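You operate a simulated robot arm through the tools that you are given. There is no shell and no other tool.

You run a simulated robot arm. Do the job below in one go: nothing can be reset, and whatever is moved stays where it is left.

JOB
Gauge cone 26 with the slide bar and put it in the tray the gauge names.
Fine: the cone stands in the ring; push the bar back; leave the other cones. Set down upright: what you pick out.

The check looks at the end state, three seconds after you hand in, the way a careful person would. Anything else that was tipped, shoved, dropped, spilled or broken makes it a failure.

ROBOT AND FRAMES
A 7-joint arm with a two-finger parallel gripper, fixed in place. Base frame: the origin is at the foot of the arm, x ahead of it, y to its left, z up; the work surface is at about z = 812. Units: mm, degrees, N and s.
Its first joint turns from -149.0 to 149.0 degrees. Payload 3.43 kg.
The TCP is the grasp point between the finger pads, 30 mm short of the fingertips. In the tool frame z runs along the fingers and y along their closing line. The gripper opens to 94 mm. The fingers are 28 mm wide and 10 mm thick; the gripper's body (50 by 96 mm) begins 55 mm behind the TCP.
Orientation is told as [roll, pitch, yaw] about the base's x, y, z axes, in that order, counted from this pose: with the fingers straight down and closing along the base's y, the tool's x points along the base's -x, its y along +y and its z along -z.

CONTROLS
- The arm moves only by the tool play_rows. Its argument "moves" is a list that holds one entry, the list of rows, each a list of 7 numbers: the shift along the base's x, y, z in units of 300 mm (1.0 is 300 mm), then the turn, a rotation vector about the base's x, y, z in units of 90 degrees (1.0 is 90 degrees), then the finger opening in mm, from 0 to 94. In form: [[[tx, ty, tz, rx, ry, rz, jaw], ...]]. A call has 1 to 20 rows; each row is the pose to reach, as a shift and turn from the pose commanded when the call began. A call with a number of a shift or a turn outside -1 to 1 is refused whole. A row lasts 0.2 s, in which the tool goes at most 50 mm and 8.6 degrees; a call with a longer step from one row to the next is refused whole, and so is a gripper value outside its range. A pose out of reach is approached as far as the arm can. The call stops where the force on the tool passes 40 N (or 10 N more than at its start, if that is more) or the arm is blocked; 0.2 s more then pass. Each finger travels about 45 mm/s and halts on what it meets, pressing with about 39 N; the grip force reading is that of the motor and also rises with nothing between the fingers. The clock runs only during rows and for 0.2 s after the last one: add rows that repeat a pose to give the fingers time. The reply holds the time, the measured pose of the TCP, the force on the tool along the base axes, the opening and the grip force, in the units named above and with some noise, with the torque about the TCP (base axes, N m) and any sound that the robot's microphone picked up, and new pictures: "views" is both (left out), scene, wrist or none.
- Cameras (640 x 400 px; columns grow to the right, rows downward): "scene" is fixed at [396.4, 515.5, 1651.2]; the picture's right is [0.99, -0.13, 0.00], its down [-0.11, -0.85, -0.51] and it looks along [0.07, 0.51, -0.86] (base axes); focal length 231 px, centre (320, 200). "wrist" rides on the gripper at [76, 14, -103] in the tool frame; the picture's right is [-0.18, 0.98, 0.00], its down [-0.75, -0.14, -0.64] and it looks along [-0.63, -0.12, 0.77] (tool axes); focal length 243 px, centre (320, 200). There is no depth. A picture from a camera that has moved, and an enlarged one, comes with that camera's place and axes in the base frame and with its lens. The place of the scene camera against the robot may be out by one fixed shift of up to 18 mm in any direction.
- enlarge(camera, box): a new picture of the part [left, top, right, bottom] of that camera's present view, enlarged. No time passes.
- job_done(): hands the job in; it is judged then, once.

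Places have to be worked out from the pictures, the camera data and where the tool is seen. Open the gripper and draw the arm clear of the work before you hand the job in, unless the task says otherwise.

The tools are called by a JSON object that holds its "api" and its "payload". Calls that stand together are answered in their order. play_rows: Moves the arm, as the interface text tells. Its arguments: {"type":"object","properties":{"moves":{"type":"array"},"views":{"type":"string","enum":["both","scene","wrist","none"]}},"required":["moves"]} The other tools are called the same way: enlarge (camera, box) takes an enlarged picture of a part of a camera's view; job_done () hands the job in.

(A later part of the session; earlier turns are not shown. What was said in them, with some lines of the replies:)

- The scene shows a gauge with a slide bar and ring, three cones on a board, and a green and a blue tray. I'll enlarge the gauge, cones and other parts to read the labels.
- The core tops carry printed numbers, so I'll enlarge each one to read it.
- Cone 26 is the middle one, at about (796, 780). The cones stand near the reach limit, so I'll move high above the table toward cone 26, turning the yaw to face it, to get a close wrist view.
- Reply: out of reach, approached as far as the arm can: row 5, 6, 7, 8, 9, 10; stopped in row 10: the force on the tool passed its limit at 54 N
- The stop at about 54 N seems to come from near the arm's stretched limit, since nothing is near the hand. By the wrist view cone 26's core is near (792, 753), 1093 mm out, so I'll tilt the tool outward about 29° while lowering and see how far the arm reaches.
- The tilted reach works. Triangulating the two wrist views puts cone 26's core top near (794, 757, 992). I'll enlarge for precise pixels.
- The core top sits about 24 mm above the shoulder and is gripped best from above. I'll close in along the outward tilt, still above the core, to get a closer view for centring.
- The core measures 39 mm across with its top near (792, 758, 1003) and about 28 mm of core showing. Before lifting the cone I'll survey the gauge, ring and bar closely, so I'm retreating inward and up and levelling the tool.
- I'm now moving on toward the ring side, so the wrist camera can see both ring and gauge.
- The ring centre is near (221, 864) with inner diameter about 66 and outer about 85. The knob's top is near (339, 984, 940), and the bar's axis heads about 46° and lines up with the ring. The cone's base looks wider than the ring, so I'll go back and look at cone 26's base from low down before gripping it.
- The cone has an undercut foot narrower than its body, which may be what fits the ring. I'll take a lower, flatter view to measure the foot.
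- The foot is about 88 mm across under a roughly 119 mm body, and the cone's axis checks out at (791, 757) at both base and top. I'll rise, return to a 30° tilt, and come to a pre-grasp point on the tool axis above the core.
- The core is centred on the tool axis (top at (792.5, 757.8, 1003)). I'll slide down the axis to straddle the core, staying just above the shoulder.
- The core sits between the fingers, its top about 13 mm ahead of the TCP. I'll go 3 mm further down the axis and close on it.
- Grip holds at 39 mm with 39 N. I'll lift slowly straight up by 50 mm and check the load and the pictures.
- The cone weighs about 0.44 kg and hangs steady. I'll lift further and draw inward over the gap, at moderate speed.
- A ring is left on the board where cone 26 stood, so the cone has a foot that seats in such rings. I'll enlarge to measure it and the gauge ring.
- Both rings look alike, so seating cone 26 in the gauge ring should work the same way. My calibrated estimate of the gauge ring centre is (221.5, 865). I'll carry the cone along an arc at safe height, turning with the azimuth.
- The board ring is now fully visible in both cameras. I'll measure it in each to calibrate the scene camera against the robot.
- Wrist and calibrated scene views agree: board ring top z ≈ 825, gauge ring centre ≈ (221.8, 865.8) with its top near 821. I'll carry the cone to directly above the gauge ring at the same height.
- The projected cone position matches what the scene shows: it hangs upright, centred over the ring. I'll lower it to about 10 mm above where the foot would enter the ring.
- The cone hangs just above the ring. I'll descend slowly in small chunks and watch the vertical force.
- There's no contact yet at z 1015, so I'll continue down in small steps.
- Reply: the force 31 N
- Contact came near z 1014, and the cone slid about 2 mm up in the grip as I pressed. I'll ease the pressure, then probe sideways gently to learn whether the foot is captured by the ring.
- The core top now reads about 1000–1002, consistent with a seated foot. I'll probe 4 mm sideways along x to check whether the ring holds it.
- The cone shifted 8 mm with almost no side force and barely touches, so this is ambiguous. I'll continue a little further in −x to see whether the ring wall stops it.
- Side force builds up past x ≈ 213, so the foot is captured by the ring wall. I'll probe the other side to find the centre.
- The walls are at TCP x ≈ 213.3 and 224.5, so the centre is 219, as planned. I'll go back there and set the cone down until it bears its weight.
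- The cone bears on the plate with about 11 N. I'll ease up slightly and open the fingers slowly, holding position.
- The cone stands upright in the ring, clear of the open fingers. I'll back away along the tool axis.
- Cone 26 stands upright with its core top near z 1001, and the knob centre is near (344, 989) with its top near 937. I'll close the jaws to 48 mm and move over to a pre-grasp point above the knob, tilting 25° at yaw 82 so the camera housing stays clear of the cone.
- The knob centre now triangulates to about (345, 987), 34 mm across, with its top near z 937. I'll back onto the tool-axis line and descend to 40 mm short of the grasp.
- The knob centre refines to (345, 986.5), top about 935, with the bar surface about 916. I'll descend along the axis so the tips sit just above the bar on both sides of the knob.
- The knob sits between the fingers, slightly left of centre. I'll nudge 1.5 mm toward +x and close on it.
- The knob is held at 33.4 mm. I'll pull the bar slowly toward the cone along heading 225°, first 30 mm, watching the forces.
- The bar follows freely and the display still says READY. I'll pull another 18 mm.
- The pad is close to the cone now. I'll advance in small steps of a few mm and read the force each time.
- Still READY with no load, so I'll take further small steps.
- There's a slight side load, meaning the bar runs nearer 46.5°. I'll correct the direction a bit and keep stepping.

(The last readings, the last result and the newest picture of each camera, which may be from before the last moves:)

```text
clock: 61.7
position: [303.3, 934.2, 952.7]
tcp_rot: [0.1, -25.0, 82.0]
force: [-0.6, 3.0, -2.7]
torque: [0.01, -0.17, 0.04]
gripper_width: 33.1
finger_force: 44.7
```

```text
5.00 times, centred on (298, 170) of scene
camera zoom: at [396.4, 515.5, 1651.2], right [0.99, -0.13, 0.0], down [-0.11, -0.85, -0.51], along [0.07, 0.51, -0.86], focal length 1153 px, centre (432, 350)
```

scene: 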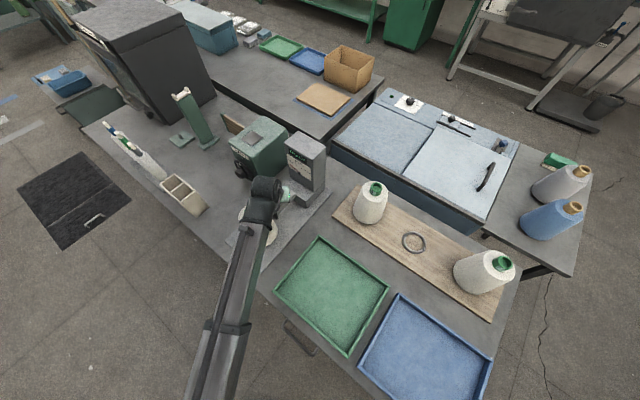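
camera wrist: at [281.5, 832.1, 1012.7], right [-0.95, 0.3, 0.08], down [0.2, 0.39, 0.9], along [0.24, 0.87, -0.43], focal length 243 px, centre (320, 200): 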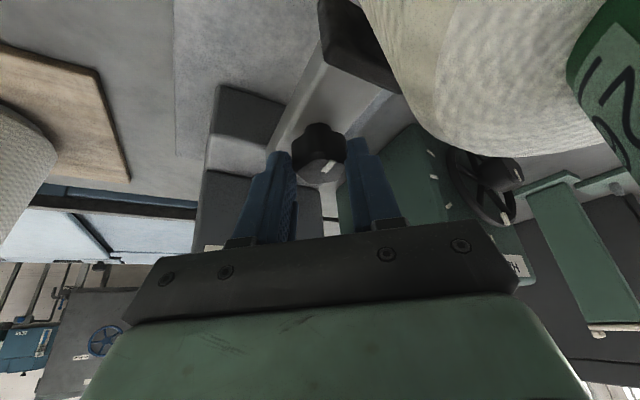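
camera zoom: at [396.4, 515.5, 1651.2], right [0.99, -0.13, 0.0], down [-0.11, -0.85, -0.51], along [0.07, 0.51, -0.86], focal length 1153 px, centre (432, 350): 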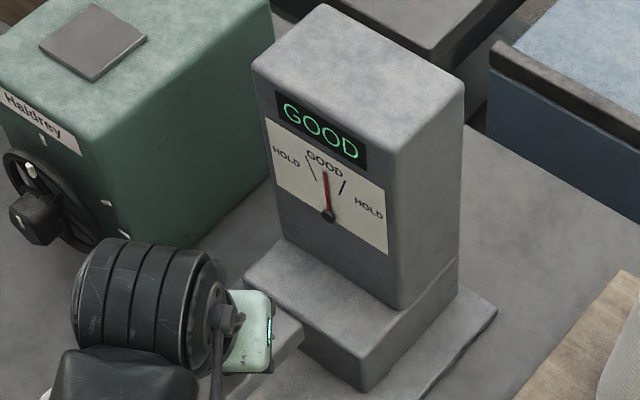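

The gauge now reads GOOD with the needle in the middle. I'll hold for a moment to make sure the reading is settled.

{"api": "play_rows", "payload": {"moves": [[[-0.001, -0.001, 0, 0, 0, 0, 20], [-0.001, -0.001, 0, 0, 0, 0, 20], [-0.001, -0.001, 0, 0, 0, 0, 20], [-0.001, -0.001, 0, 0, 0, 0, 20]]], "views": "wrist"}}

{"api": "enlarge", "payload": {"camera": "scene", "box": [285, 145, 325, 190]}}

```text
clock: 62.7
position: [304.7, 932.9, 951.8]
tcp_rot: [0.1, -25.0, 81.9]
force: [-4.3, 7.5, -0.5]
torque: [0.26, -0.09, 0.1]
gripper_width: 33.2
finger_force: 45.1
camera wrist: at [274.4, 824.8, 1012.6], right [-0.95, 0.3, 0.08], down [0.2, 0.39, 0.9], along [0.24, 0.87, -0.43], focal length 243 px, centre (320, 200)
```

wrist: 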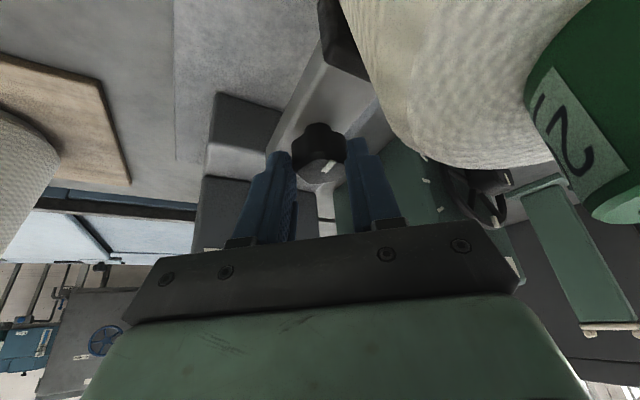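

```text
8.89 times, centred on (305, 168) of scene
camera zoom: at [396.4, 515.5, 1651.2], right [0.99, -0.13, 0.0], down [-0.11, -0.85, -0.51], along [0.07, 0.51, -0.86], focal length 2050 px, centre (453, 489)
```

zoom: 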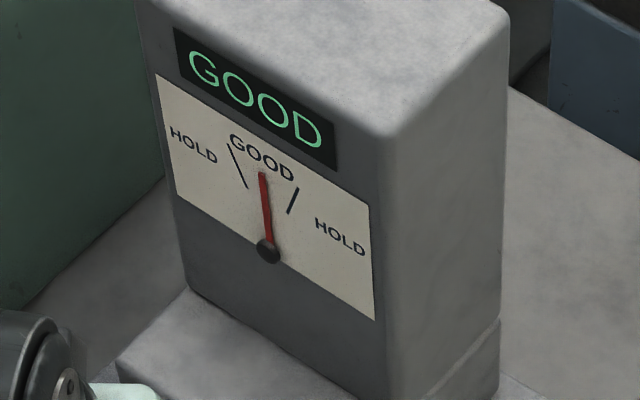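

GOOD is steady. I'll push the bar back to where it started by retracing the 58 mm.

{"api": "play_rows", "payload": {"moves": [[[0.003, 0.004, 0, 0, 0, 0, 20], [0.012, 0.013, 0, 0, 0, 0, 20], [0.024, 0.025, 0, 0, 0, 0, 20], [0.036, 0.037, 0, 0, 0, 0, 20], [0.05, 0.051, 0, 0, 0, 0, 20], [0.064, 0.066, 0, 0, 0, 0, 20], [0.078, 0.08, 0, 0, 0, 0, 20], [0.092, 0.094, 0, 0, 0, 0, 20], [0.106, 0.108, 0, 0, 0, 0, 20], [0.118, 0.121, 0, 0, 0, 0, 20], [0.128, 0.131, 0, 0, 0, 0, 20], [0.134, 0.137, 0, 0, 0, 0, 20], [0.136, 0.139, 0, 0, 0, 0, 20], [0.136, 0.139, 0, 0, 0, 0, 20]]]}}

{"api": "enlarge", "payload": {"camera": "scene", "box": [225, 130, 335, 250]}}

```text
clock: 65.7
position: [344.3, 975.7, 953.2]
tcp_rot: [0.0, -24.9, 82.0]
force: [-2.1, 1.5, 1.1]
torque: [0.33, -0.2, 0.08]
gripper_width: 33.5
finger_force: 44.8
camera wrist: at [315.4, 865.9, 1012.6], right [-0.95, 0.3, 0.08], down [0.2, 0.39, 0.9], along [0.24, 0.87, -0.43], focal length 243 px, centre (320, 200)
```

scene: 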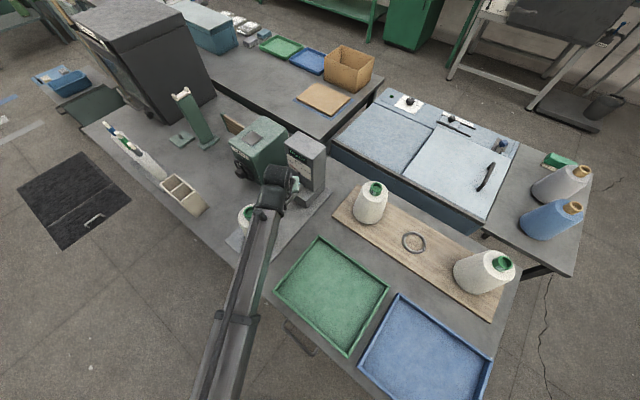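
wrist: 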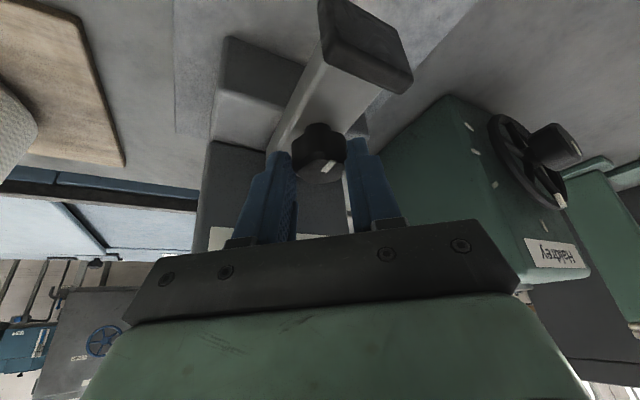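

```text
3.33 times, centred on (280, 190) of scene
camera zoom: at [396.4, 515.5, 1651.2], right [0.99, -0.13, 0.0], down [-0.11, -0.85, -0.51], along [0.07, 0.51, -0.86], focal length 769 px, centre (453, 233)
```

zoom: 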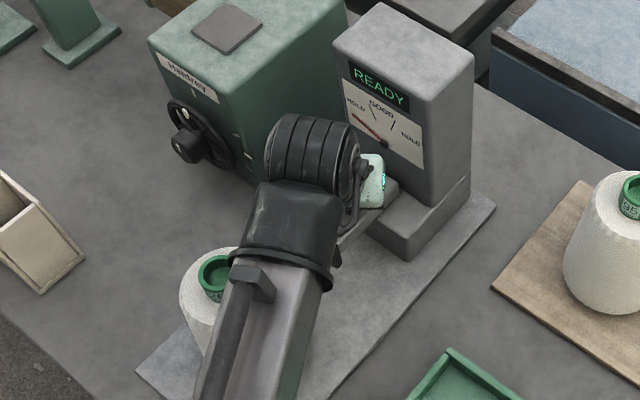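

The bar is back at its start and the display says READY. I'll open the fingers and back out along the tool axis.

{"api": "play_rows", "payload": {"moves": [[[0, 0, 0, 0, 0, 0, 34], [0, 0, 0, 0, 0, 0, 40], [0, 0, 0, 0, 0, 0, 48], [0, 0, 0, 0, 0, 0, 48], [-0.002, -0.014, 0.03, 0, 0, 0, 48], [-0.005, -0.042, 0.09, 0, 0, 0, 48], [-0.01, -0.07, 0.151, 0, 0, 0, 48], [-0.016, -0.112, 0.242, 0, 0, 0, 48], [-0.023, -0.154, 0.332, 0, 0, 0, 48], [-0.028, -0.196, 0.422, 0, 0, 0, 48], [-0.028, -0.196, 0.422, 0, 0, 0, 48]]]}}

{"api": "enlarge", "payload": {"camera": "wrist", "box": [200, 0, 440, 160]}}

```text
clock: 68.1
position: [335.9, 915.2, 1078.3]
tcp_rot: [-0.1, -25.0, 81.9]
force: [0.0, 0.7, -0.5]
torque: [-0.01, 0.0, 0.02]
gripper_width: 47.9
finger_force: 0.1
camera wrist: at [307.5, 807.1, 1139.2], right [-0.95, 0.3, 0.08], down [0.2, 0.39, 0.9], along [0.24, 0.87, -0.43], focal length 243 px, centre (320, 200)
```

scene: 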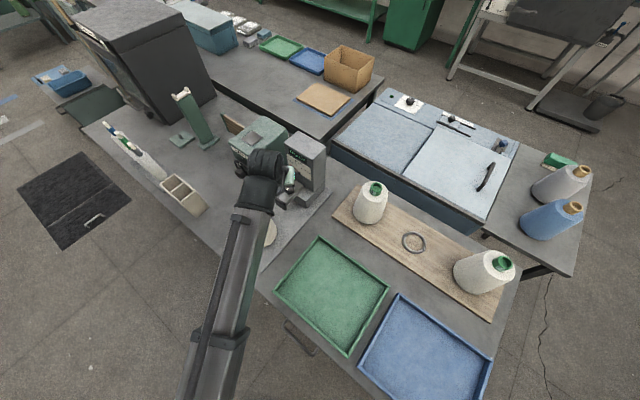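
wrist: 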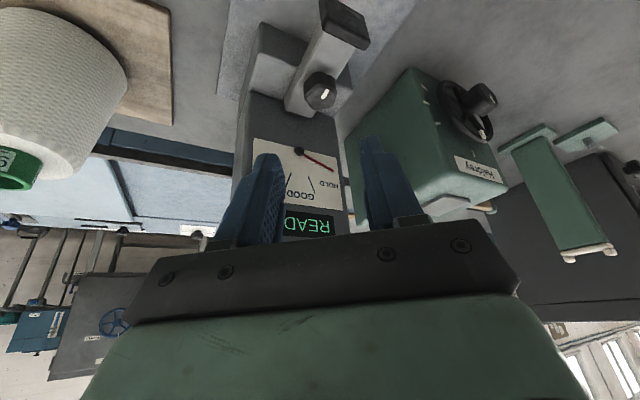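

```text
2.50 times, centred on (320, 80) of wrist
camera zoom: at [307.5, 807.1, 1139.2], right [-0.95, 0.3, 0.08], down [0.2, 0.39, 0.9], along [0.24, 0.87, -0.43], focal length 606 px, centre (320, 500)
```

zoom: 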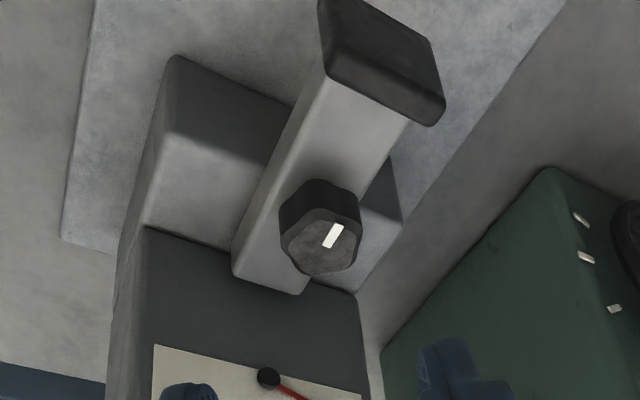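

The bar and knob look as they did at the start. Before picking up the cone I'll check the trays for names, enlarging the scene view of both.

{"api": "enlarge", "payload": {"camera": "scene", "box": [268, 232, 396, 358]}}

{"api": "enlarge", "payload": {"camera": "scene", "box": [355, 285, 500, 400]}}

```text
3.17 times, centred on (332, 295) of scene
camera zoom: at [396.4, 515.5, 1651.2], right [0.99, -0.13, 0.0], down [-0.11, -0.85, -0.51], along [0.07, 0.51, -0.86], focal length 732 px, centre (282, -102)
```

zoom: 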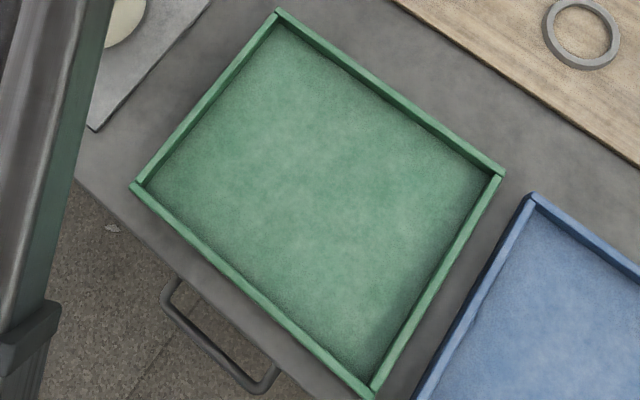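

```text
3.48 times, centred on (428, 342) of scene
camera zoom: at [396.4, 515.5, 1651.2], right [0.99, -0.13, 0.0], down [-0.11, -0.85, -0.51], along [0.07, 0.51, -0.86], focal length 802 px, centre (-54, -296)
```

zoom: 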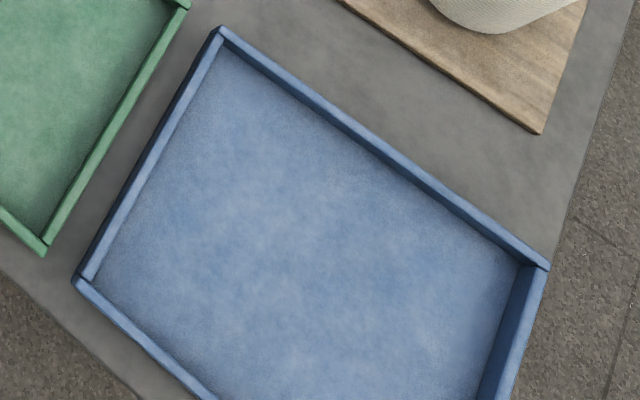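

No lettering shows on the insides of the trays. I'll look at their near outer walls with the wrist camera from the base side.

{"api": "play_rows", "payload": {"moves": [[[0.0, -0.06, 0.05, 0, 0, -0.01, 60], [0.01, -0.16, 0.08, 0, 0, -0.03, 80], [0.03, -0.28, 0.08, 0, 0, -0.06, 94], [0.06, -0.4, 0.08, 0, 0, -0.09, 94], [0.09, -0.52, 0.08, 0, 0, -0.12, 94], [0.12, -0.64, 0.08, 0, 0, -0.15, 94], [0.15, -0.76, 0.08, 0, 0, -0.18, 94], [0.18, -0.87, 0.08, 0, 0, -0.21, 94], [0.2, -0.95, 0.06, 0, 0, -0.25, 94]]], "views": "none"}}

{"api": "play_rows", "payload": {"moves": [[[0.03, -0.1, -0.06, 0, 0, -0.03, 94], [0.07, -0.22, -0.12, 0, 0, -0.06, 94], [0.1, -0.34, -0.18, 0, 0, -0.1, 94], [0.12, -0.46, -0.22, 0, 0, -0.13, 94], [0.13, -0.58, -0.24, 0, 0, -0.15, 94], [0.13, -0.58, -0.24, 0, 0, -0.15, 94]]]}}

```text
clock: 70.1
position: [397.0, 630.5, 1097.5]
tcp_rot: [0.1, -25.1, 59.3]
force: [0.5, -0.8, 0.2]
torque: [-0.04, 0.03, 0.02]
gripper_width: 94.2
finger_force: 0.1
```

```text
clock: 71.5
position: [435.5, 455.7, 1025.2]
tcp_rot: [0.0, -25.0, 45.9]
force: [-1.3, -0.1, -0.3]
torque: [-0.01, -0.01, -0.02]
gripper_width: 93.9
finger_force: 0.0
camera wrist: at [347.9, 385.0, 1085.1], right [-0.59, 0.8, 0.08], down [0.39, 0.2, 0.9], along [0.71, 0.56, -0.43], focal length 243 px, centre (320, 200)
```

scene: 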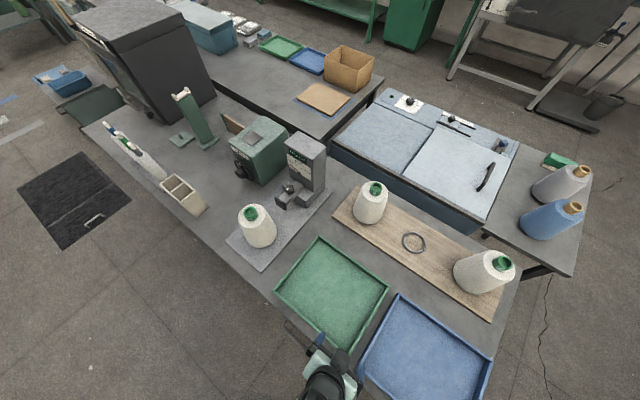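
wrist: 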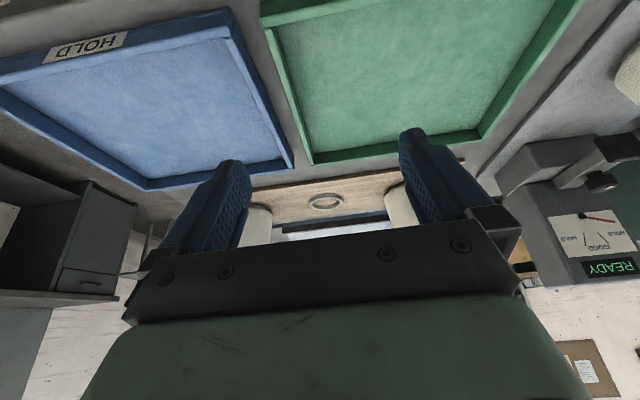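

The blue tray is labelled HOLD. I'll reduce the tilt and turn left to confirm the label on the green tray's near wall.

{"api": "play_rows", "payload": {"moves": [[[0, 0, 0.02, -0.04, 0.04, 0.02, 94], [0, 0, 0.04, -0.08, 0.08, 0.05, 94], [-0.02, 0.02, 0.06, -0.12, 0.12, 0.08, 94], [-0.04, 0.04, 0.08, -0.16, 0.15, 0.1, 94], [-0.04, 0.04, 0.08, -0.16, 0.15, 0.1, 94]]], "views": "wrist"}}

```text
clock: 72.7
position: [422.3, 468.9, 1048.9]
tcp_rot: [1.3, -5.2, 54.8]
force: [0.6, -0.1, 0.4]
torque: [-0.02, -0.02, 0.01]
gripper_width: 93.8
finger_force: 0.2
camera wrist: at [364.6, 406.3, 1143.8], right [-0.7, 0.71, 0.04], down [0.53, 0.48, 0.7], along [0.49, 0.51, -0.71], focal length 243 px, centre (320, 200)
```

wrist: 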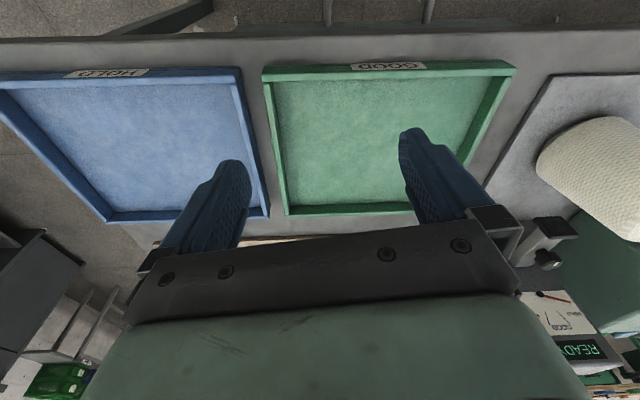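

Confirmed: the green tray is GOOD, with its centre near (455, 631). I'll now return to the cone in the ring, first restoring the 30° tilt at height.

{"api": "play_rows", "payload": {"moves": [[[0, 0.03, 0.05, 0.03, -0.024, 0, 94], [-0.02, 0.08, 0.1, 0.06, -0.048, 0, 94], [-0.05, 0.16, 0.15, 0.1, -0.08, 0, 94], [-0.09, 0.25, 0.2, 0.14, -0.11, 0, 94], [-0.13, 0.34, 0.2, 0.17, -0.134, 0, 94], [-0.16, 0.42, 0.2, 0.2, -0.158, 0, 94], [-0.2, 0.5, 0.2, 0.217, -0.171, 0, 94]]], "views": "none"}}

{"api": "play_rows", "payload": {"moves": [[[-0.06, 0.07, 0, 0, 0, 0.03, 94], [-0.15, 0.17, 0, 0, 0, 0.07, 94], [-0.24, 0.27, 0, 0, 0, 0.11, 94], [-0.33, 0.37, 0, 0, 0, 0.15, 94], [-0.42, 0.47, 0, 0, 0, 0.19, 94], [-0.5, 0.57, 0, 0, 0, 0.2317, 94], [-0.5, 0.57, 0, 0, 0, 0.2317, 94]]]}}

{"api": "enlarge", "payload": {"camera": "wrist", "box": [240, 20, 400, 140]}}

```text
clock: 74.3
position: [363.3, 619.0, 1108.9]
tcp_rot: [-0.3, -30.2, 55.2]
force: [-0.4, 0.4, -0.4]
torque: [0.0, -0.01, -0.03]
gripper_width: 94.2
finger_force: 0.1
```

```text
clock: 75.9
position: [212.5, 790.9, 1110.5]
tcp_rot: [-0.2, -30.1, 76.0]
force: [-0.7, 0.2, 0.0]
torque: [0.0, 0.04, 0.01]
gripper_width: 94.0
finger_force: 0.1
camera wrist: at [170.6, 680.7, 1159.8], right [-0.92, 0.39, 0.09], down [0.21, 0.29, 0.93], along [0.34, 0.87, -0.35], focal length 243 px, centre (320, 200)
```

scene: 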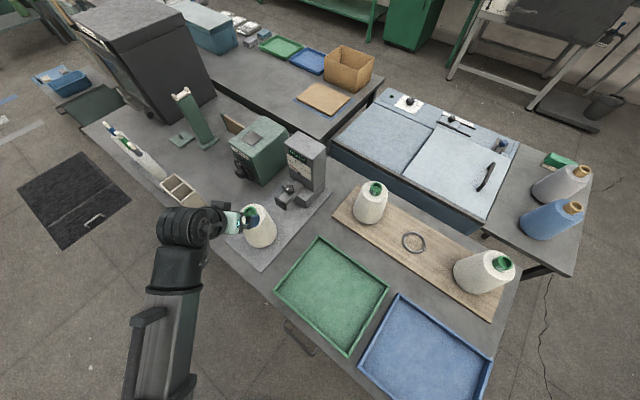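
wrist: 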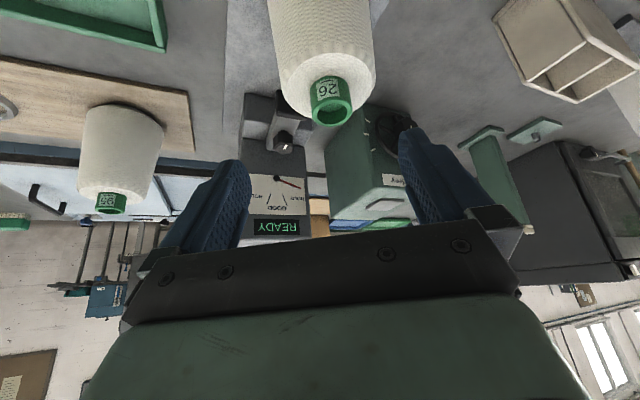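

```text
3.33 times, centred on (320, 80) of wrist
camera zoom: at [170.6, 680.7, 1159.8], right [-0.92, 0.39, 0.09], down [0.21, 0.29, 0.93], along [0.34, 0.87, -0.35], focal length 809 px, centre (320, 600)
```

zoom: 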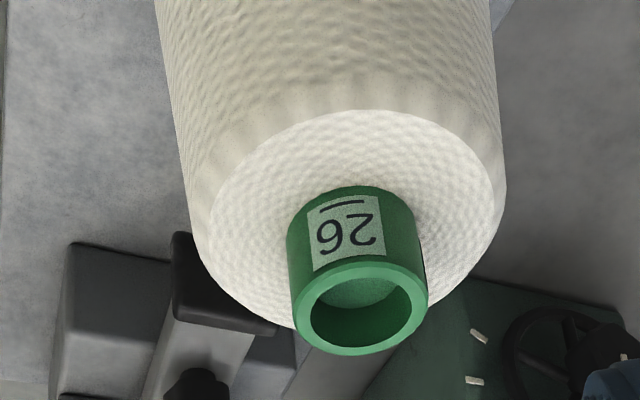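

The cone axis is at (222, 866) and its core top at about 1001, so it hardly moved. I'll go to the pre-grasp on the tool axis and check the centring.

{"api": "play_rows", "payload": {"moves": [[[0.0, 0.04, -0.05, 0, 0, 0, 94], [0.001, 0.08, -0.1, 0, 0, 0, 94], [0.002, 0.115, -0.15, 0, 0, 0, 94], [0.003, 0.135, -0.187, 0, 0, 0, 94], [0.003, 0.135, -0.187, 0, 0, 0, 94]]], "views": "wrist"}}

{"api": "enlarge", "payload": {"camera": "wrist", "box": [256, 60, 400, 168]}}

```text
clock: 77.1
position: [214.5, 829.9, 1053.6]
tcp_rot: [-0.3, -30.1, 76.1]
force: [0.7, -0.4, -0.2]
torque: [0.02, -0.01, 0.02]
gripper_width: 94.2
finger_force: 0.1
camera wrist: at [171.8, 720.5, 1103.1], right [-0.92, 0.39, 0.09], down [0.21, 0.29, 0.93], along [0.34, 0.87, -0.35], focal length 243 px, centre (320, 200)
```

wrist: 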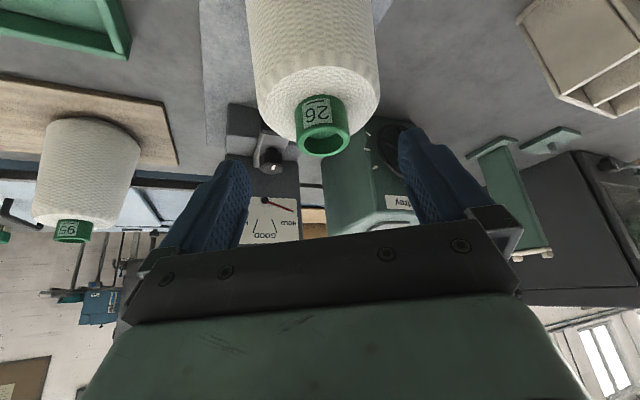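

```text
3.70 times, centred on (328, 114) of wrist
camera zoom: at [171.8, 720.5, 1103.1], right [-0.92, 0.39, 0.09], down [0.21, 0.29, 0.93], along [0.34, 0.87, -0.35], focal length 899 px, centre (290, 518)
```

zoom: 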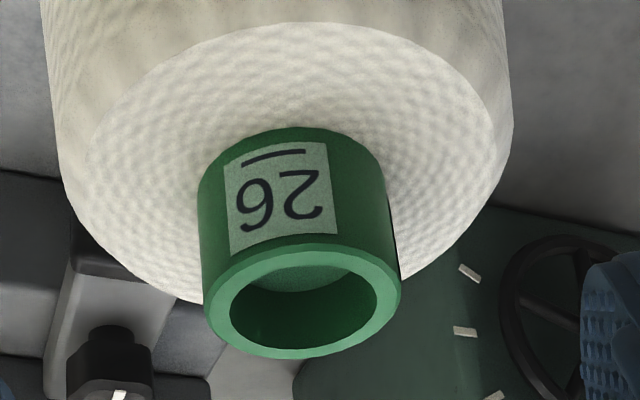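

The core is centred at (221.5, 865.6). I'll slide down the axis to the same grasp depth as before and close.

{"api": "play_rows", "payload": {"moves": [[[0.004, 0.018, -0.032, 0, 0, 0, 94], [0.009, 0.038, -0.067, 0, 0, 0, 94], [0.013, 0.06, -0.104, 0, 0, 0, 94], [0.016, 0.074, -0.129, 0, 0, 0, 94], [0.018, 0.083, -0.144, 0, 0, 0, 94], [0.018, 0.083, -0.144, 0, 0, 0, 94], [0.018, 0.083, -0.144, 0, 0, 0, 80], [0.018, 0.083, -0.144, 0, 0, 0, 60], [0.018, 0.083, -0.144, 0, 0, 0, 45], [0.018, 0.083, -0.144, 0, 0, 0, 30], [0.018, 0.083, -0.144, 0, 0, 0, 18], [0.018, 0.083, -0.144, 0, 0, 0, 15], [0.018, 0.083, -0.144, 0, 0, 0, 15]]]}}

```text
clock: 79.9
position: [219.1, 855.2, 1010.0]
tcp_rot: [-0.1, -30.1, 76.0]
force: [-1.1, -1.1, 0.9]
torque: [0.17, 0.37, 0.01]
gripper_width: 39.1
finger_force: 39.0
camera wrist: at [176.9, 745.6, 1059.9], right [-0.92, 0.39, 0.09], down [0.22, 0.29, 0.93], along [0.34, 0.87, -0.35], focal length 243 px, centre (320, 200)
```

scene: 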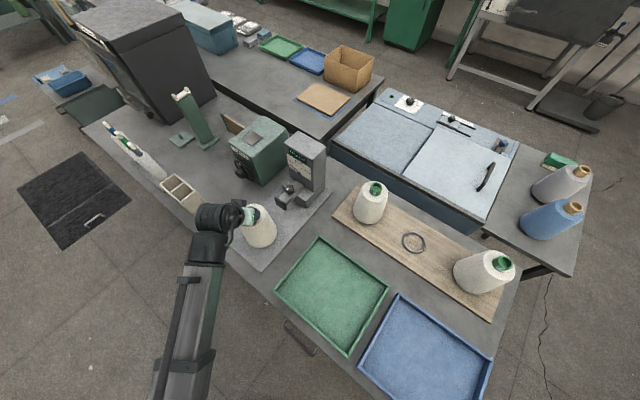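
wrist: 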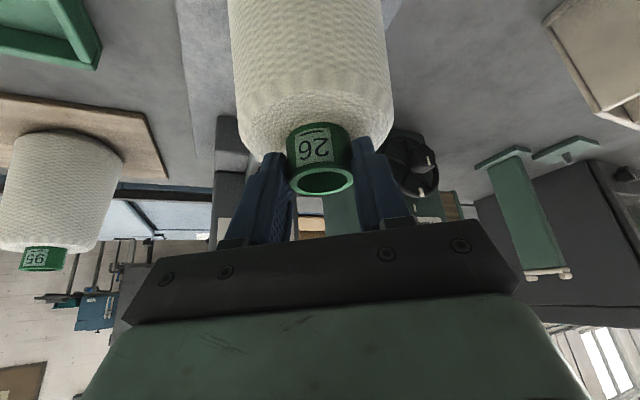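

Grip is good at 39 mm and 39 N. I'll lift straight up out of the ring by about 90 mm.

{"api": "play_rows", "payload": {"moves": [[[0, 0, 0.008, 0, 0, 0, 15], [0, 0, 0.025, 0, 0, 0, 15], [0, 0, 0.05, 0, 0, 0, 15], [0, 0, 0.08, 0, 0, 0, 15], [0, 0, 0.11, 0, 0, 0, 15], [0, 0, 0.15, 0, 0, 0, 15], [0, 0, 0.19, 0, 0, 0, 15], [0, 0, 0.23, 0, 0, 0, 15], [0, 0, 0.27, 0, 0, 0, 15], [0, 0, 0.295, 0, 0, 0, 15], [0, 0, 0.3, 0, 0, 0, 15], [0, 0, 0.3, 0, 0, 0, 15]]]}}

```text
clock: 82.5
position: [218.5, 855.8, 1099.2]
tcp_rot: [-0.2, -30.1, 76.0]
force: [-1.2, -0.9, -5.3]
torque: [-0.04, 0.01, -0.02]
gripper_width: 39.1
finger_force: 39.3
camera wrist: at [177.6, 745.9, 1149.1], right [-0.92, 0.39, 0.09], down [0.21, 0.29, 0.93], along [0.34, 0.87, -0.35], focal length 243 px, centre (320, 200)
```

scene: 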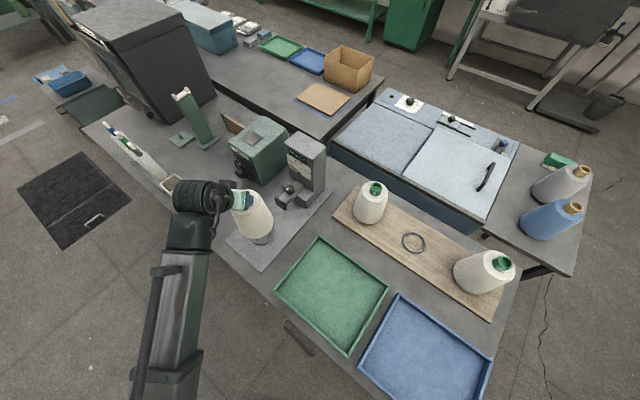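
wrist: 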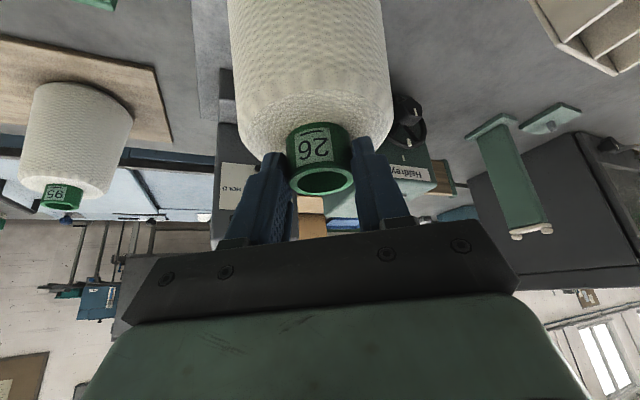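

The cone is out of the ring and hanging upright. I'll carry it smoothly to above the centre of the green GOOD tray, turning with the azimuth.

{"api": "play_rows", "payload": {"moves": [[[0.015, -0.015, 0, 0, 0, -0.005, 15], [0.045, -0.046, 0, 0, 0, -0.014, 15], [0.09, -0.091, 0, 0, 0, -0.028, 15], [0.14, -0.142, 0, 0, 0, -0.044, 15], [0.19, -0.193, 0, 0, 0, -0.06, 15], [0.24, -0.243, 0, 0, 0, -0.076, 15], [0.29, -0.294, 0, 0, 0, -0.092, 15], [0.34, -0.345, 0, 0, 0, -0.107, 15], [0.39, -0.395, 0, 0, 0, -0.123, 15], [0.44, -0.446, 0, 0, 0, -0.139, 15], [0.49, -0.497, 0, 0, 0, -0.155, 15], [0.54, -0.547, 0, 0, 0, -0.171, 15], [0.59, -0.598, 0, 0, 0, -0.186, 15], [0.64, -0.648, 0, 0, 0, -0.202, 15], [0.685, -0.694, 0, 0, 0, -0.216, 15], [0.725, -0.734, 0, 0, 0, -0.229, 15], [0.752, -0.762, 0, 0, 0, -0.238, 15], [0.766, -0.776, 0, 0, 0, -0.242, 15], [0.766, -0.776, 0, 0, 0, -0.242, 15], [0.766, -0.776, 0, 0, 0, -0.242, 15]]]}}

{"api": "enlarge", "payload": {"camera": "scene", "box": [260, 220, 400, 360]}}

```text
clock: 86.7
position: [449.9, 623.6, 1099.8]
tcp_rot: [-0.2, -30.1, 54.2]
force: [-0.1, -0.1, -5.4]
torque: [-0.05, 0.03, -0.02]
gripper_width: 39.0
finger_force: 39.2
camera wrist: at [369.7, 536.1, 1149.3], right [-0.7, 0.7, 0.09], down [0.31, 0.19, 0.93], along [0.64, 0.68, -0.35], focal length 243 px, centre (320, 200)
```

scene: 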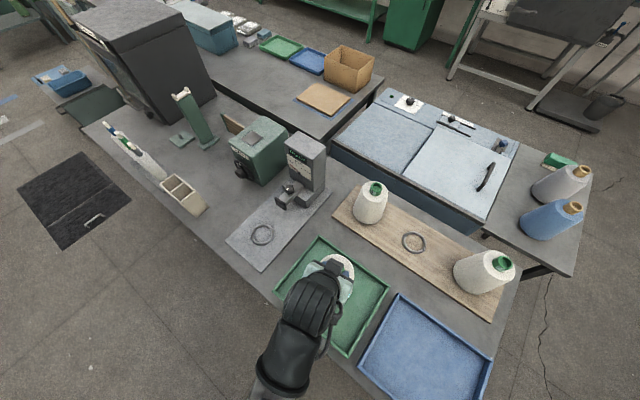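
wrist: 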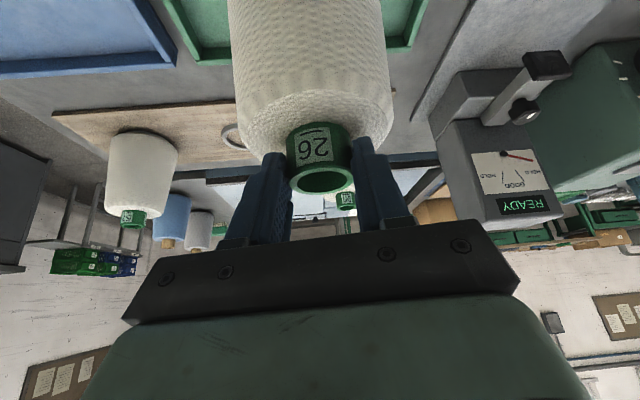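

```text
2.86 times, centred on (330, 290) of scene
camera zoom: at [396.4, 515.5, 1651.2], right [0.99, -0.13, 0.0], down [-0.11, -0.85, -0.51], along [0.07, 0.51, -0.86], focal length 659 px, centre (291, -57)
```

zoom: 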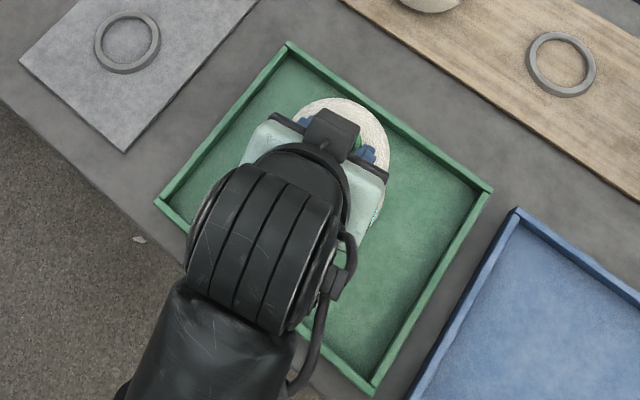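

The cone is above the tray's centre. I'll lower it to about 20 mm above the expected contact height, then proceed slowly.

{"api": "play_rows", "payload": {"moves": [[[0, 0, -0.015, 0, 0, 0, 15], [0, 0, -0.045, 0, 0, 0, 15], [0, 0, -0.08, 0, 0, 0, 15], [0, 0, -0.115, 0, 0, 0, 15], [0, 0, -0.15, 0, 0, 0, 15], [0, 0, -0.18, 0, 0, 0, 15], [0, 0, -0.205, 0, 0, 0, 15], [0, 0, -0.217, 0, 0, 0, 15], [0, 0, -0.217, 0, 0, 0, 15]]]}}

{"api": "play_rows", "payload": {"moves": [[[0, 0, -0.007, 0, 0, 0, 15], [0, 0, -0.014, 0, 0, 0, 15], [0, 0, -0.021, 0, 0, 0, 15], [0, 0, -0.028, 0, 0, 0, 15], [0, 0, -0.034, 0, 0, 0, 15], [0, 0, -0.034, 0, 0, 0, 15]]], "views": "none"}}

```text
clock: 88.7
position: [449.4, 623.6, 1033.7]
tcp_rot: [-0.2, -30.0, 54.2]
force: [-0.9, -1.1, -5.2]
torque: [-0.02, 0.07, -0.02]
gripper_width: 39.2
finger_force: 39.0
camera wrist: at [369.6, 536.4, 1084.0], right [-0.7, 0.7, 0.09], down [0.31, 0.19, 0.93], along [0.64, 0.68, -0.35], focal length 243 px, centre (320, 200)
```

scene: 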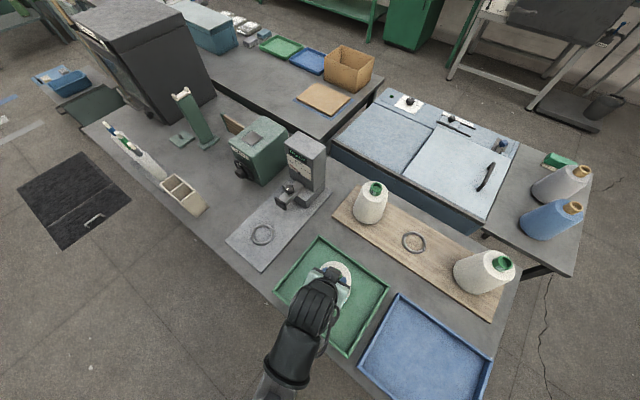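
wrist: 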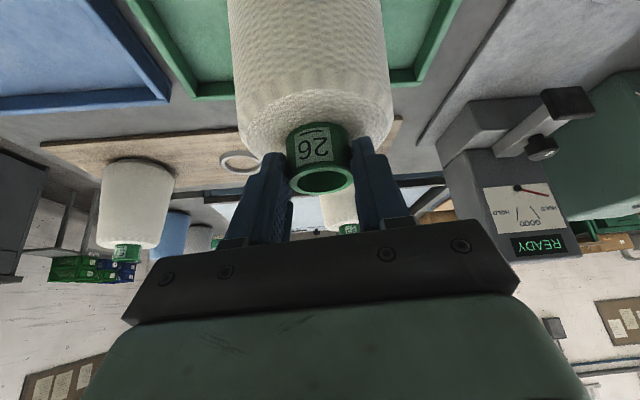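

```text
clock: 90.1
position: [449.2, 621.6, 1024.5]
tcp_rot: [-0.3, -30.1, 54.2]
force: [-0.9, -0.5, -5.4]
torque: [-0.07, 0.02, -0.01]
gripper_width: 39.2
finger_force: 38.7
```

No contact yet at z 1024.5, so I'll continue down in small chunks with force checks.

{"api": "play_rows", "payload": {"moves": [[[0, 0, -0.006, 0, 0, 0, 15], [0, 0, -0.012, 0, 0, 0, 15], [0, 0, -0.017, 0, 0, 0, 15], [0, 0, -0.017, 0, 0, 0, 15]]], "views": "none"}}

{"api": "play_rows", "payload": {"moves": [[[0, 0, -0.004, 0, 0, 0, 15], [0, 0, -0.008, 0, 0, 0, 15], [0, 0, -0.01, 0, 0, 0, 15], [0, 0, -0.01, 0, 0, 0, 15]]], "views": "none"}}

```text
clock: 91.1
position: [449.5, 623.9, 1019.0]
tcp_rot: [-0.2, -30.0, 54.2]
force: [-0.7, -0.6, -4.7]
torque: [-0.05, 0.04, -0.03]
gripper_width: 39.2
finger_force: 38.7
```

```text
clock: 92.1
position: [449.4, 622.8, 1016.6]
tcp_rot: [-0.2, -30.1, 54.2]
force: [0.2, -0.2, -4.9]
torque: [-0.01, 0.04, -0.02]
gripper_width: 39.1
finger_force: 38.4
```

The cone is still hanging freely at 1016.6, so I'll go down 2.5 mm at a time.

{"api": "play_rows", "payload": {"moves": [[[0, 0, -0.004, 0, 0, 0, 15], [0, 0, -0.008, 0, 0, 0, 15], [0, 0, -0.008, 0, 0, 0, 15]]], "views": "none"}}

{"api": "play_rows", "payload": {"moves": [[[0, 0, -0.0035, 0, 0, 0, 15], [0, 0, -0.007, 0, 0, 0, 15], [0, 0, -0.007, 0, 0, 0, 15]]], "views": "none"}}

```text
clock: 92.9
position: [448.5, 622.7, 1013.5]
tcp_rot: [-0.2, -30.1, 54.2]
force: [0.5, -0.7, -5.6]
torque: [-0.07, -0.01, 0.02]
gripper_width: 39.1
finger_force: 39.4
```

```text
clock: 93.7
position: [449.0, 623.0, 1011.7]
tcp_rot: [-0.2, -30.1, 54.1]
force: [0.1, -0.4, -4.8]
torque: [0.0, 0.02, 0.02]
gripper_width: 39.2
finger_force: 39.0
```

Still no contact, so I'll continue with 2 mm steps.

{"api": "play_rows", "payload": {"moves": [[[0, 0, -0.0035, 0, 0, 0, 15], [0, 0, -0.007, 0, 0, 0, 15], [0, 0, -0.007, 0, 0, 0, 15]]], "views": "none"}}

{"api": "play_rows", "payload": {"moves": [[[0, 0, -0.0035, 0, 0, 0, 15], [0, 0, -0.006, 0, 0, 0, 15], [0, 0, -0.006, 0, 0, 0, 15]]], "views": "none"}}

```text
clock: 94.5
position: [449.1, 622.8, 1009.5]
tcp_rot: [-0.2, -30.0, 54.2]
force: [-0.3, 0.9, -5.7]
torque: [-0.04, 0.08, 0.01]
gripper_width: 39.1
finger_force: 38.8
```

```text
clock: 95.3
position: [448.8, 622.1, 1008.5]
tcp_rot: [-0.1, -30.3, 54.2]
force: [-0.5, -3.1, 13.1]
torque: [-0.4, 0.4, 0.02]
gripper_width: 39.3
finger_force: 38.8
```

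The cone touched down at about z 1008.5 with around 18 N. I'll ease up slightly, then open the fingers slowly.

{"api": "play_rows", "payload": {"moves": [[[0, 0, 0.002, 0, 0, 0, 15], [0, 0, 0.002, 0, 0, 0, 15]]], "views": "both"}}

```text
clock: 95.9
position: [449.9, 621.6, 1007.6]
tcp_rot: [-0.2, -30.2, 54.3]
force: [0.6, -1.1, 7.3]
torque: [0.2, -0.26, -0.06]
gripper_width: 39.2
finger_force: 39.2
camera wrist: at [369.6, 536.2, 1058.3], right [-0.7, 0.7, 0.09], down [0.3, 0.19, 0.93], along [0.64, 0.69, -0.35], focal length 243 px, centre (320, 200)
```

scene: 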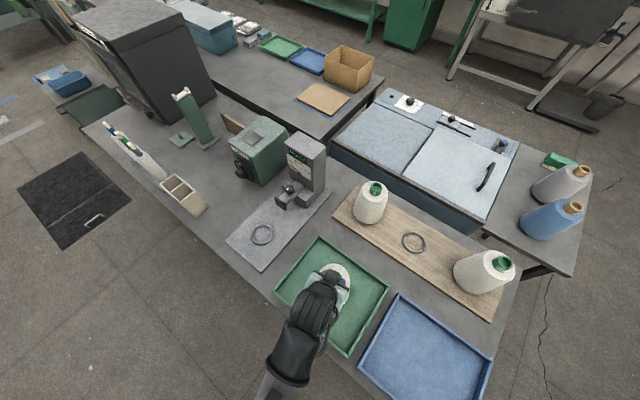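
wrist: 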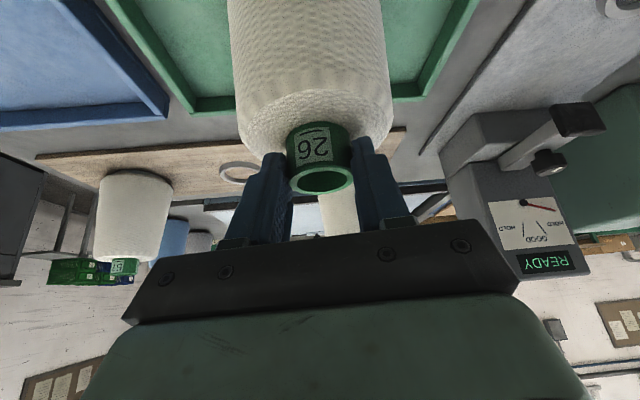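

The cone rests on the tray floor, inside the walls and upright. I'll release slowly while holding position.

{"api": "play_rows", "payload": {"moves": [[[0, 0, 0.001, 0, 0, 0, 36], [0, 0, 0.001, 0, 0, 0, 39], [0, 0, 0.001, 0, 0, 0, 43], [0, 0, 0.001, 0, 0, 0, 50], [0, 0, 0.001, 0, 0, 0, 65], [0, 0, 0.001, 0, 0, 0, 80], [0, 0, 0.001, 0, 0, 0, 94], [0, 0, 0.001, 0, 0, 0, 94], [0, 0, 0.001, 0, 0, 0, 94]]]}}

```text
clock: 97.9
position: [448.6, 622.6, 1009.0]
tcp_rot: [-0.3, -30.2, 54.2]
force: [1.5, -0.9, 0.2]
torque: [-0.04, -0.02, 0.02]
gripper_width: 93.9
finger_force: 0.1
camera wrist: at [369.4, 536.3, 1058.5], right [-0.7, 0.7, 0.09], down [0.31, 0.19, 0.93], along [0.64, 0.68, -0.35], focal length 243 px, centre (320, 200)
```

scene: 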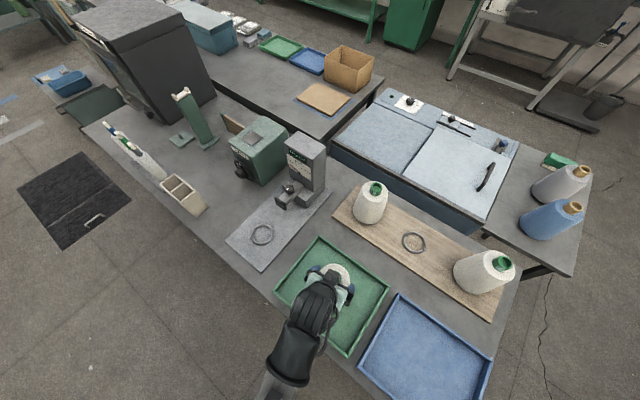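
wrist: 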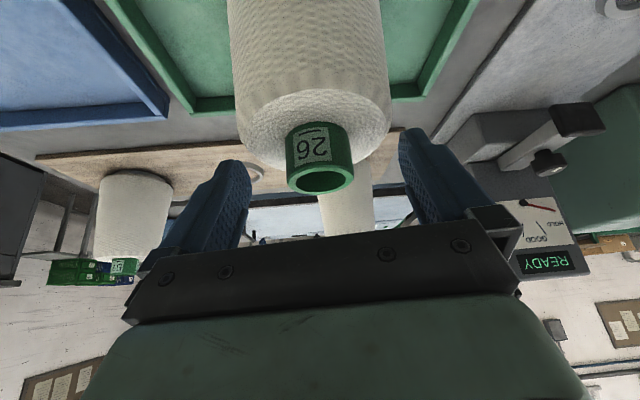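

The cone stands free. I'll back out along the tool axis and then move well clear.

{"api": "play_rows", "payload": {"moves": [[[-0.008, -0.011, 0.024, 0, 0, 0, 94], [-0.028, -0.039, 0.084, 0, 0, 0, 94], [-0.05, -0.069, 0.148, 0, 0, 0, 94], [-0.075, -0.104, 0.222, 0, 0, 0, 94], [-0.0975, -0.135, 0.289, 0, 0, 0, 94], [-0.13, -0.18, 0.38, 0, 0, 0, 94], [-0.18, -0.23, 0.45, 0, 0, 0, 94], [-0.23, -0.28, 0.5, 0, 0, 0, 94], [-0.28, -0.3, 0.5, 0, 0, 0.03, 94], [-0.36, -0.3, 0.5, 0, 0, 0.07, 94], [-0.44, -0.3, 0.5, 0, 0, 0.11, 94], [-0.52, -0.28, 0.5, 0, 0, 0.15, 94], [-0.6, -0.26, 0.5, 0, 0, 0.19, 94], [-0.6, -0.26, 0.5, 0, 0, 0.19, 94]]]}}

{"api": "enlarge", "payload": {"camera": "scene", "box": [225, 120, 400, 360]}}

{"api": "enlarge", "payload": {"camera": "scene", "box": [290, 240, 380, 330]}}

```text
clock: 100.9
position: [267.9, 545.9, 1158.9]
tcp_rot: [-0.2, -30.1, 71.4]
force: [-0.4, -0.3, -0.8]
torque: [0.01, 0.0, 0.02]
gripper_width: 94.1
finger_force: 0.1
camera wrist: at [218.3, 438.8, 1208.5], right [-0.88, 0.47, 0.09], down [0.24, 0.27, 0.93], along [0.41, 0.84, -0.35], focal length 243 px, centre (320, 200)
```

scene: 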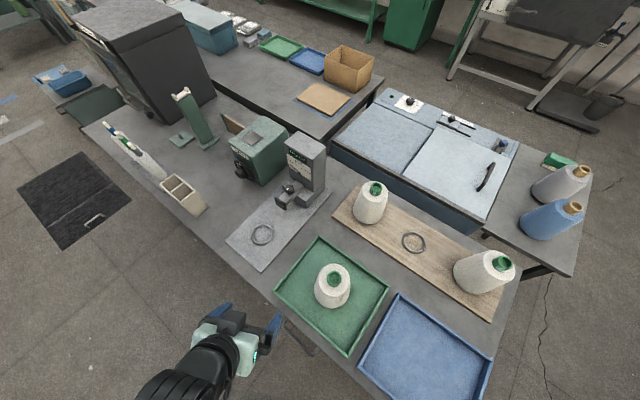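
wrist: 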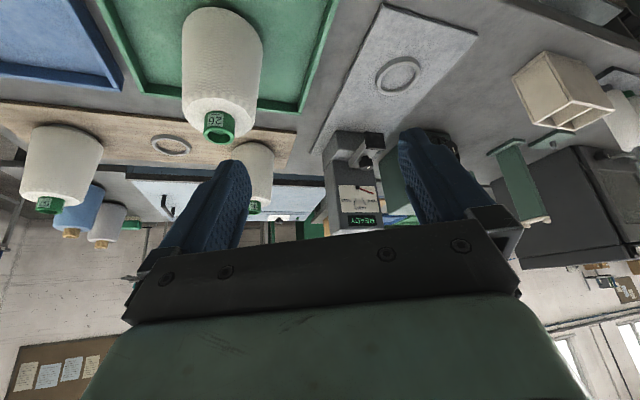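

```text
1.67 times, centred on (312, 240) of scene
camera zoom: at [396.4, 515.5, 1651.2], right [0.99, -0.13, 0.0], down [-0.11, -0.85, -0.51], along [0.07, 0.51, -0.86], focal length 384 px, centre (332, 133)
```

zoom: 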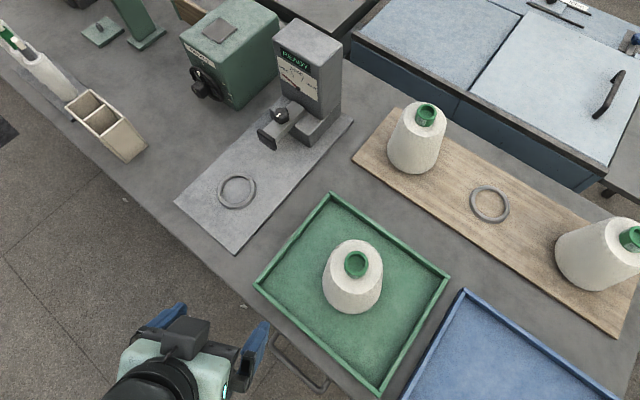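

```text
4.44 times, centred on (335, 285) of scene
camera zoom: at [396.4, 515.5, 1651.2], right [0.99, -0.13, 0.0], down [-0.11, -0.85, -0.51], along [0.07, 0.51, -0.86], focal length 1025 px, centre (253, -178)
```

zoom: 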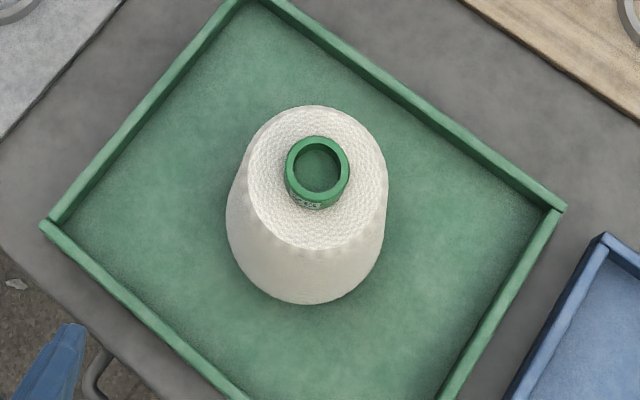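

Cone 26 stands upright in the middle of the green GOOD tray and the other cones are untouched. One last comparison of the bar with the starting picture.

{"api": "enlarge", "payload": {"camera": "scene", "box": [280, 145, 330, 215]}}

```text
5.71 times, centred on (305, 180) of scene
camera zoom: at [396.4, 515.5, 1651.2], right [0.99, -0.13, 0.0], down [-0.11, -0.85, -0.51], along [0.07, 0.51, -0.86], focal length 1318 px, centre (406, 314)
```

zoom: 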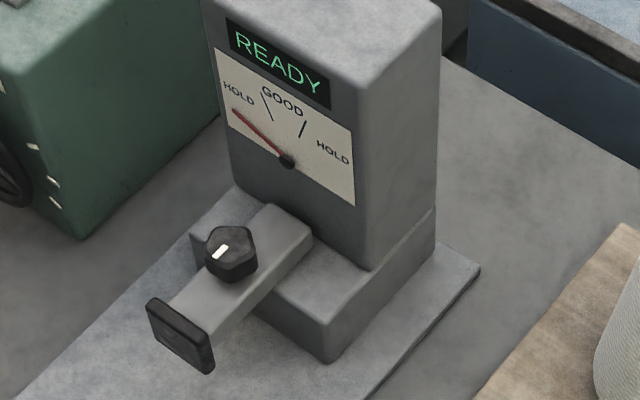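

The bar matches its starting position and the display says READY. The gripper is open and the arm is clear, so I'm handing in the job.

{"api": "job_done", "payload": {}}

```text
The job is handed in.
```

Cone 26 gauged **GOOD**, and it now stands upright near the middle of the green tray, which is the one labelled GOOD. I've handed the job in, but no verdict has come back yet.

- **Gauging:** the cone stood in the gauge ring while I pulled the bar against it. The display read GOOD with the needle mid-scale, and it stayed there while I held the bar.
- **Bar:** it is pushed back to where it started, and the display reads READY again.
- **Other cones:** cones 95 and 57 were not touched and look unchanged in the last pictures.
- **Arm:** the gripper is open and the arm is clear of the work.

While setting the cone in the ring I pressed down with about 30 N and it slid about 2 mm up in the grip. I then nudged it sideways to check that it was seated. I saw no sign of damage.
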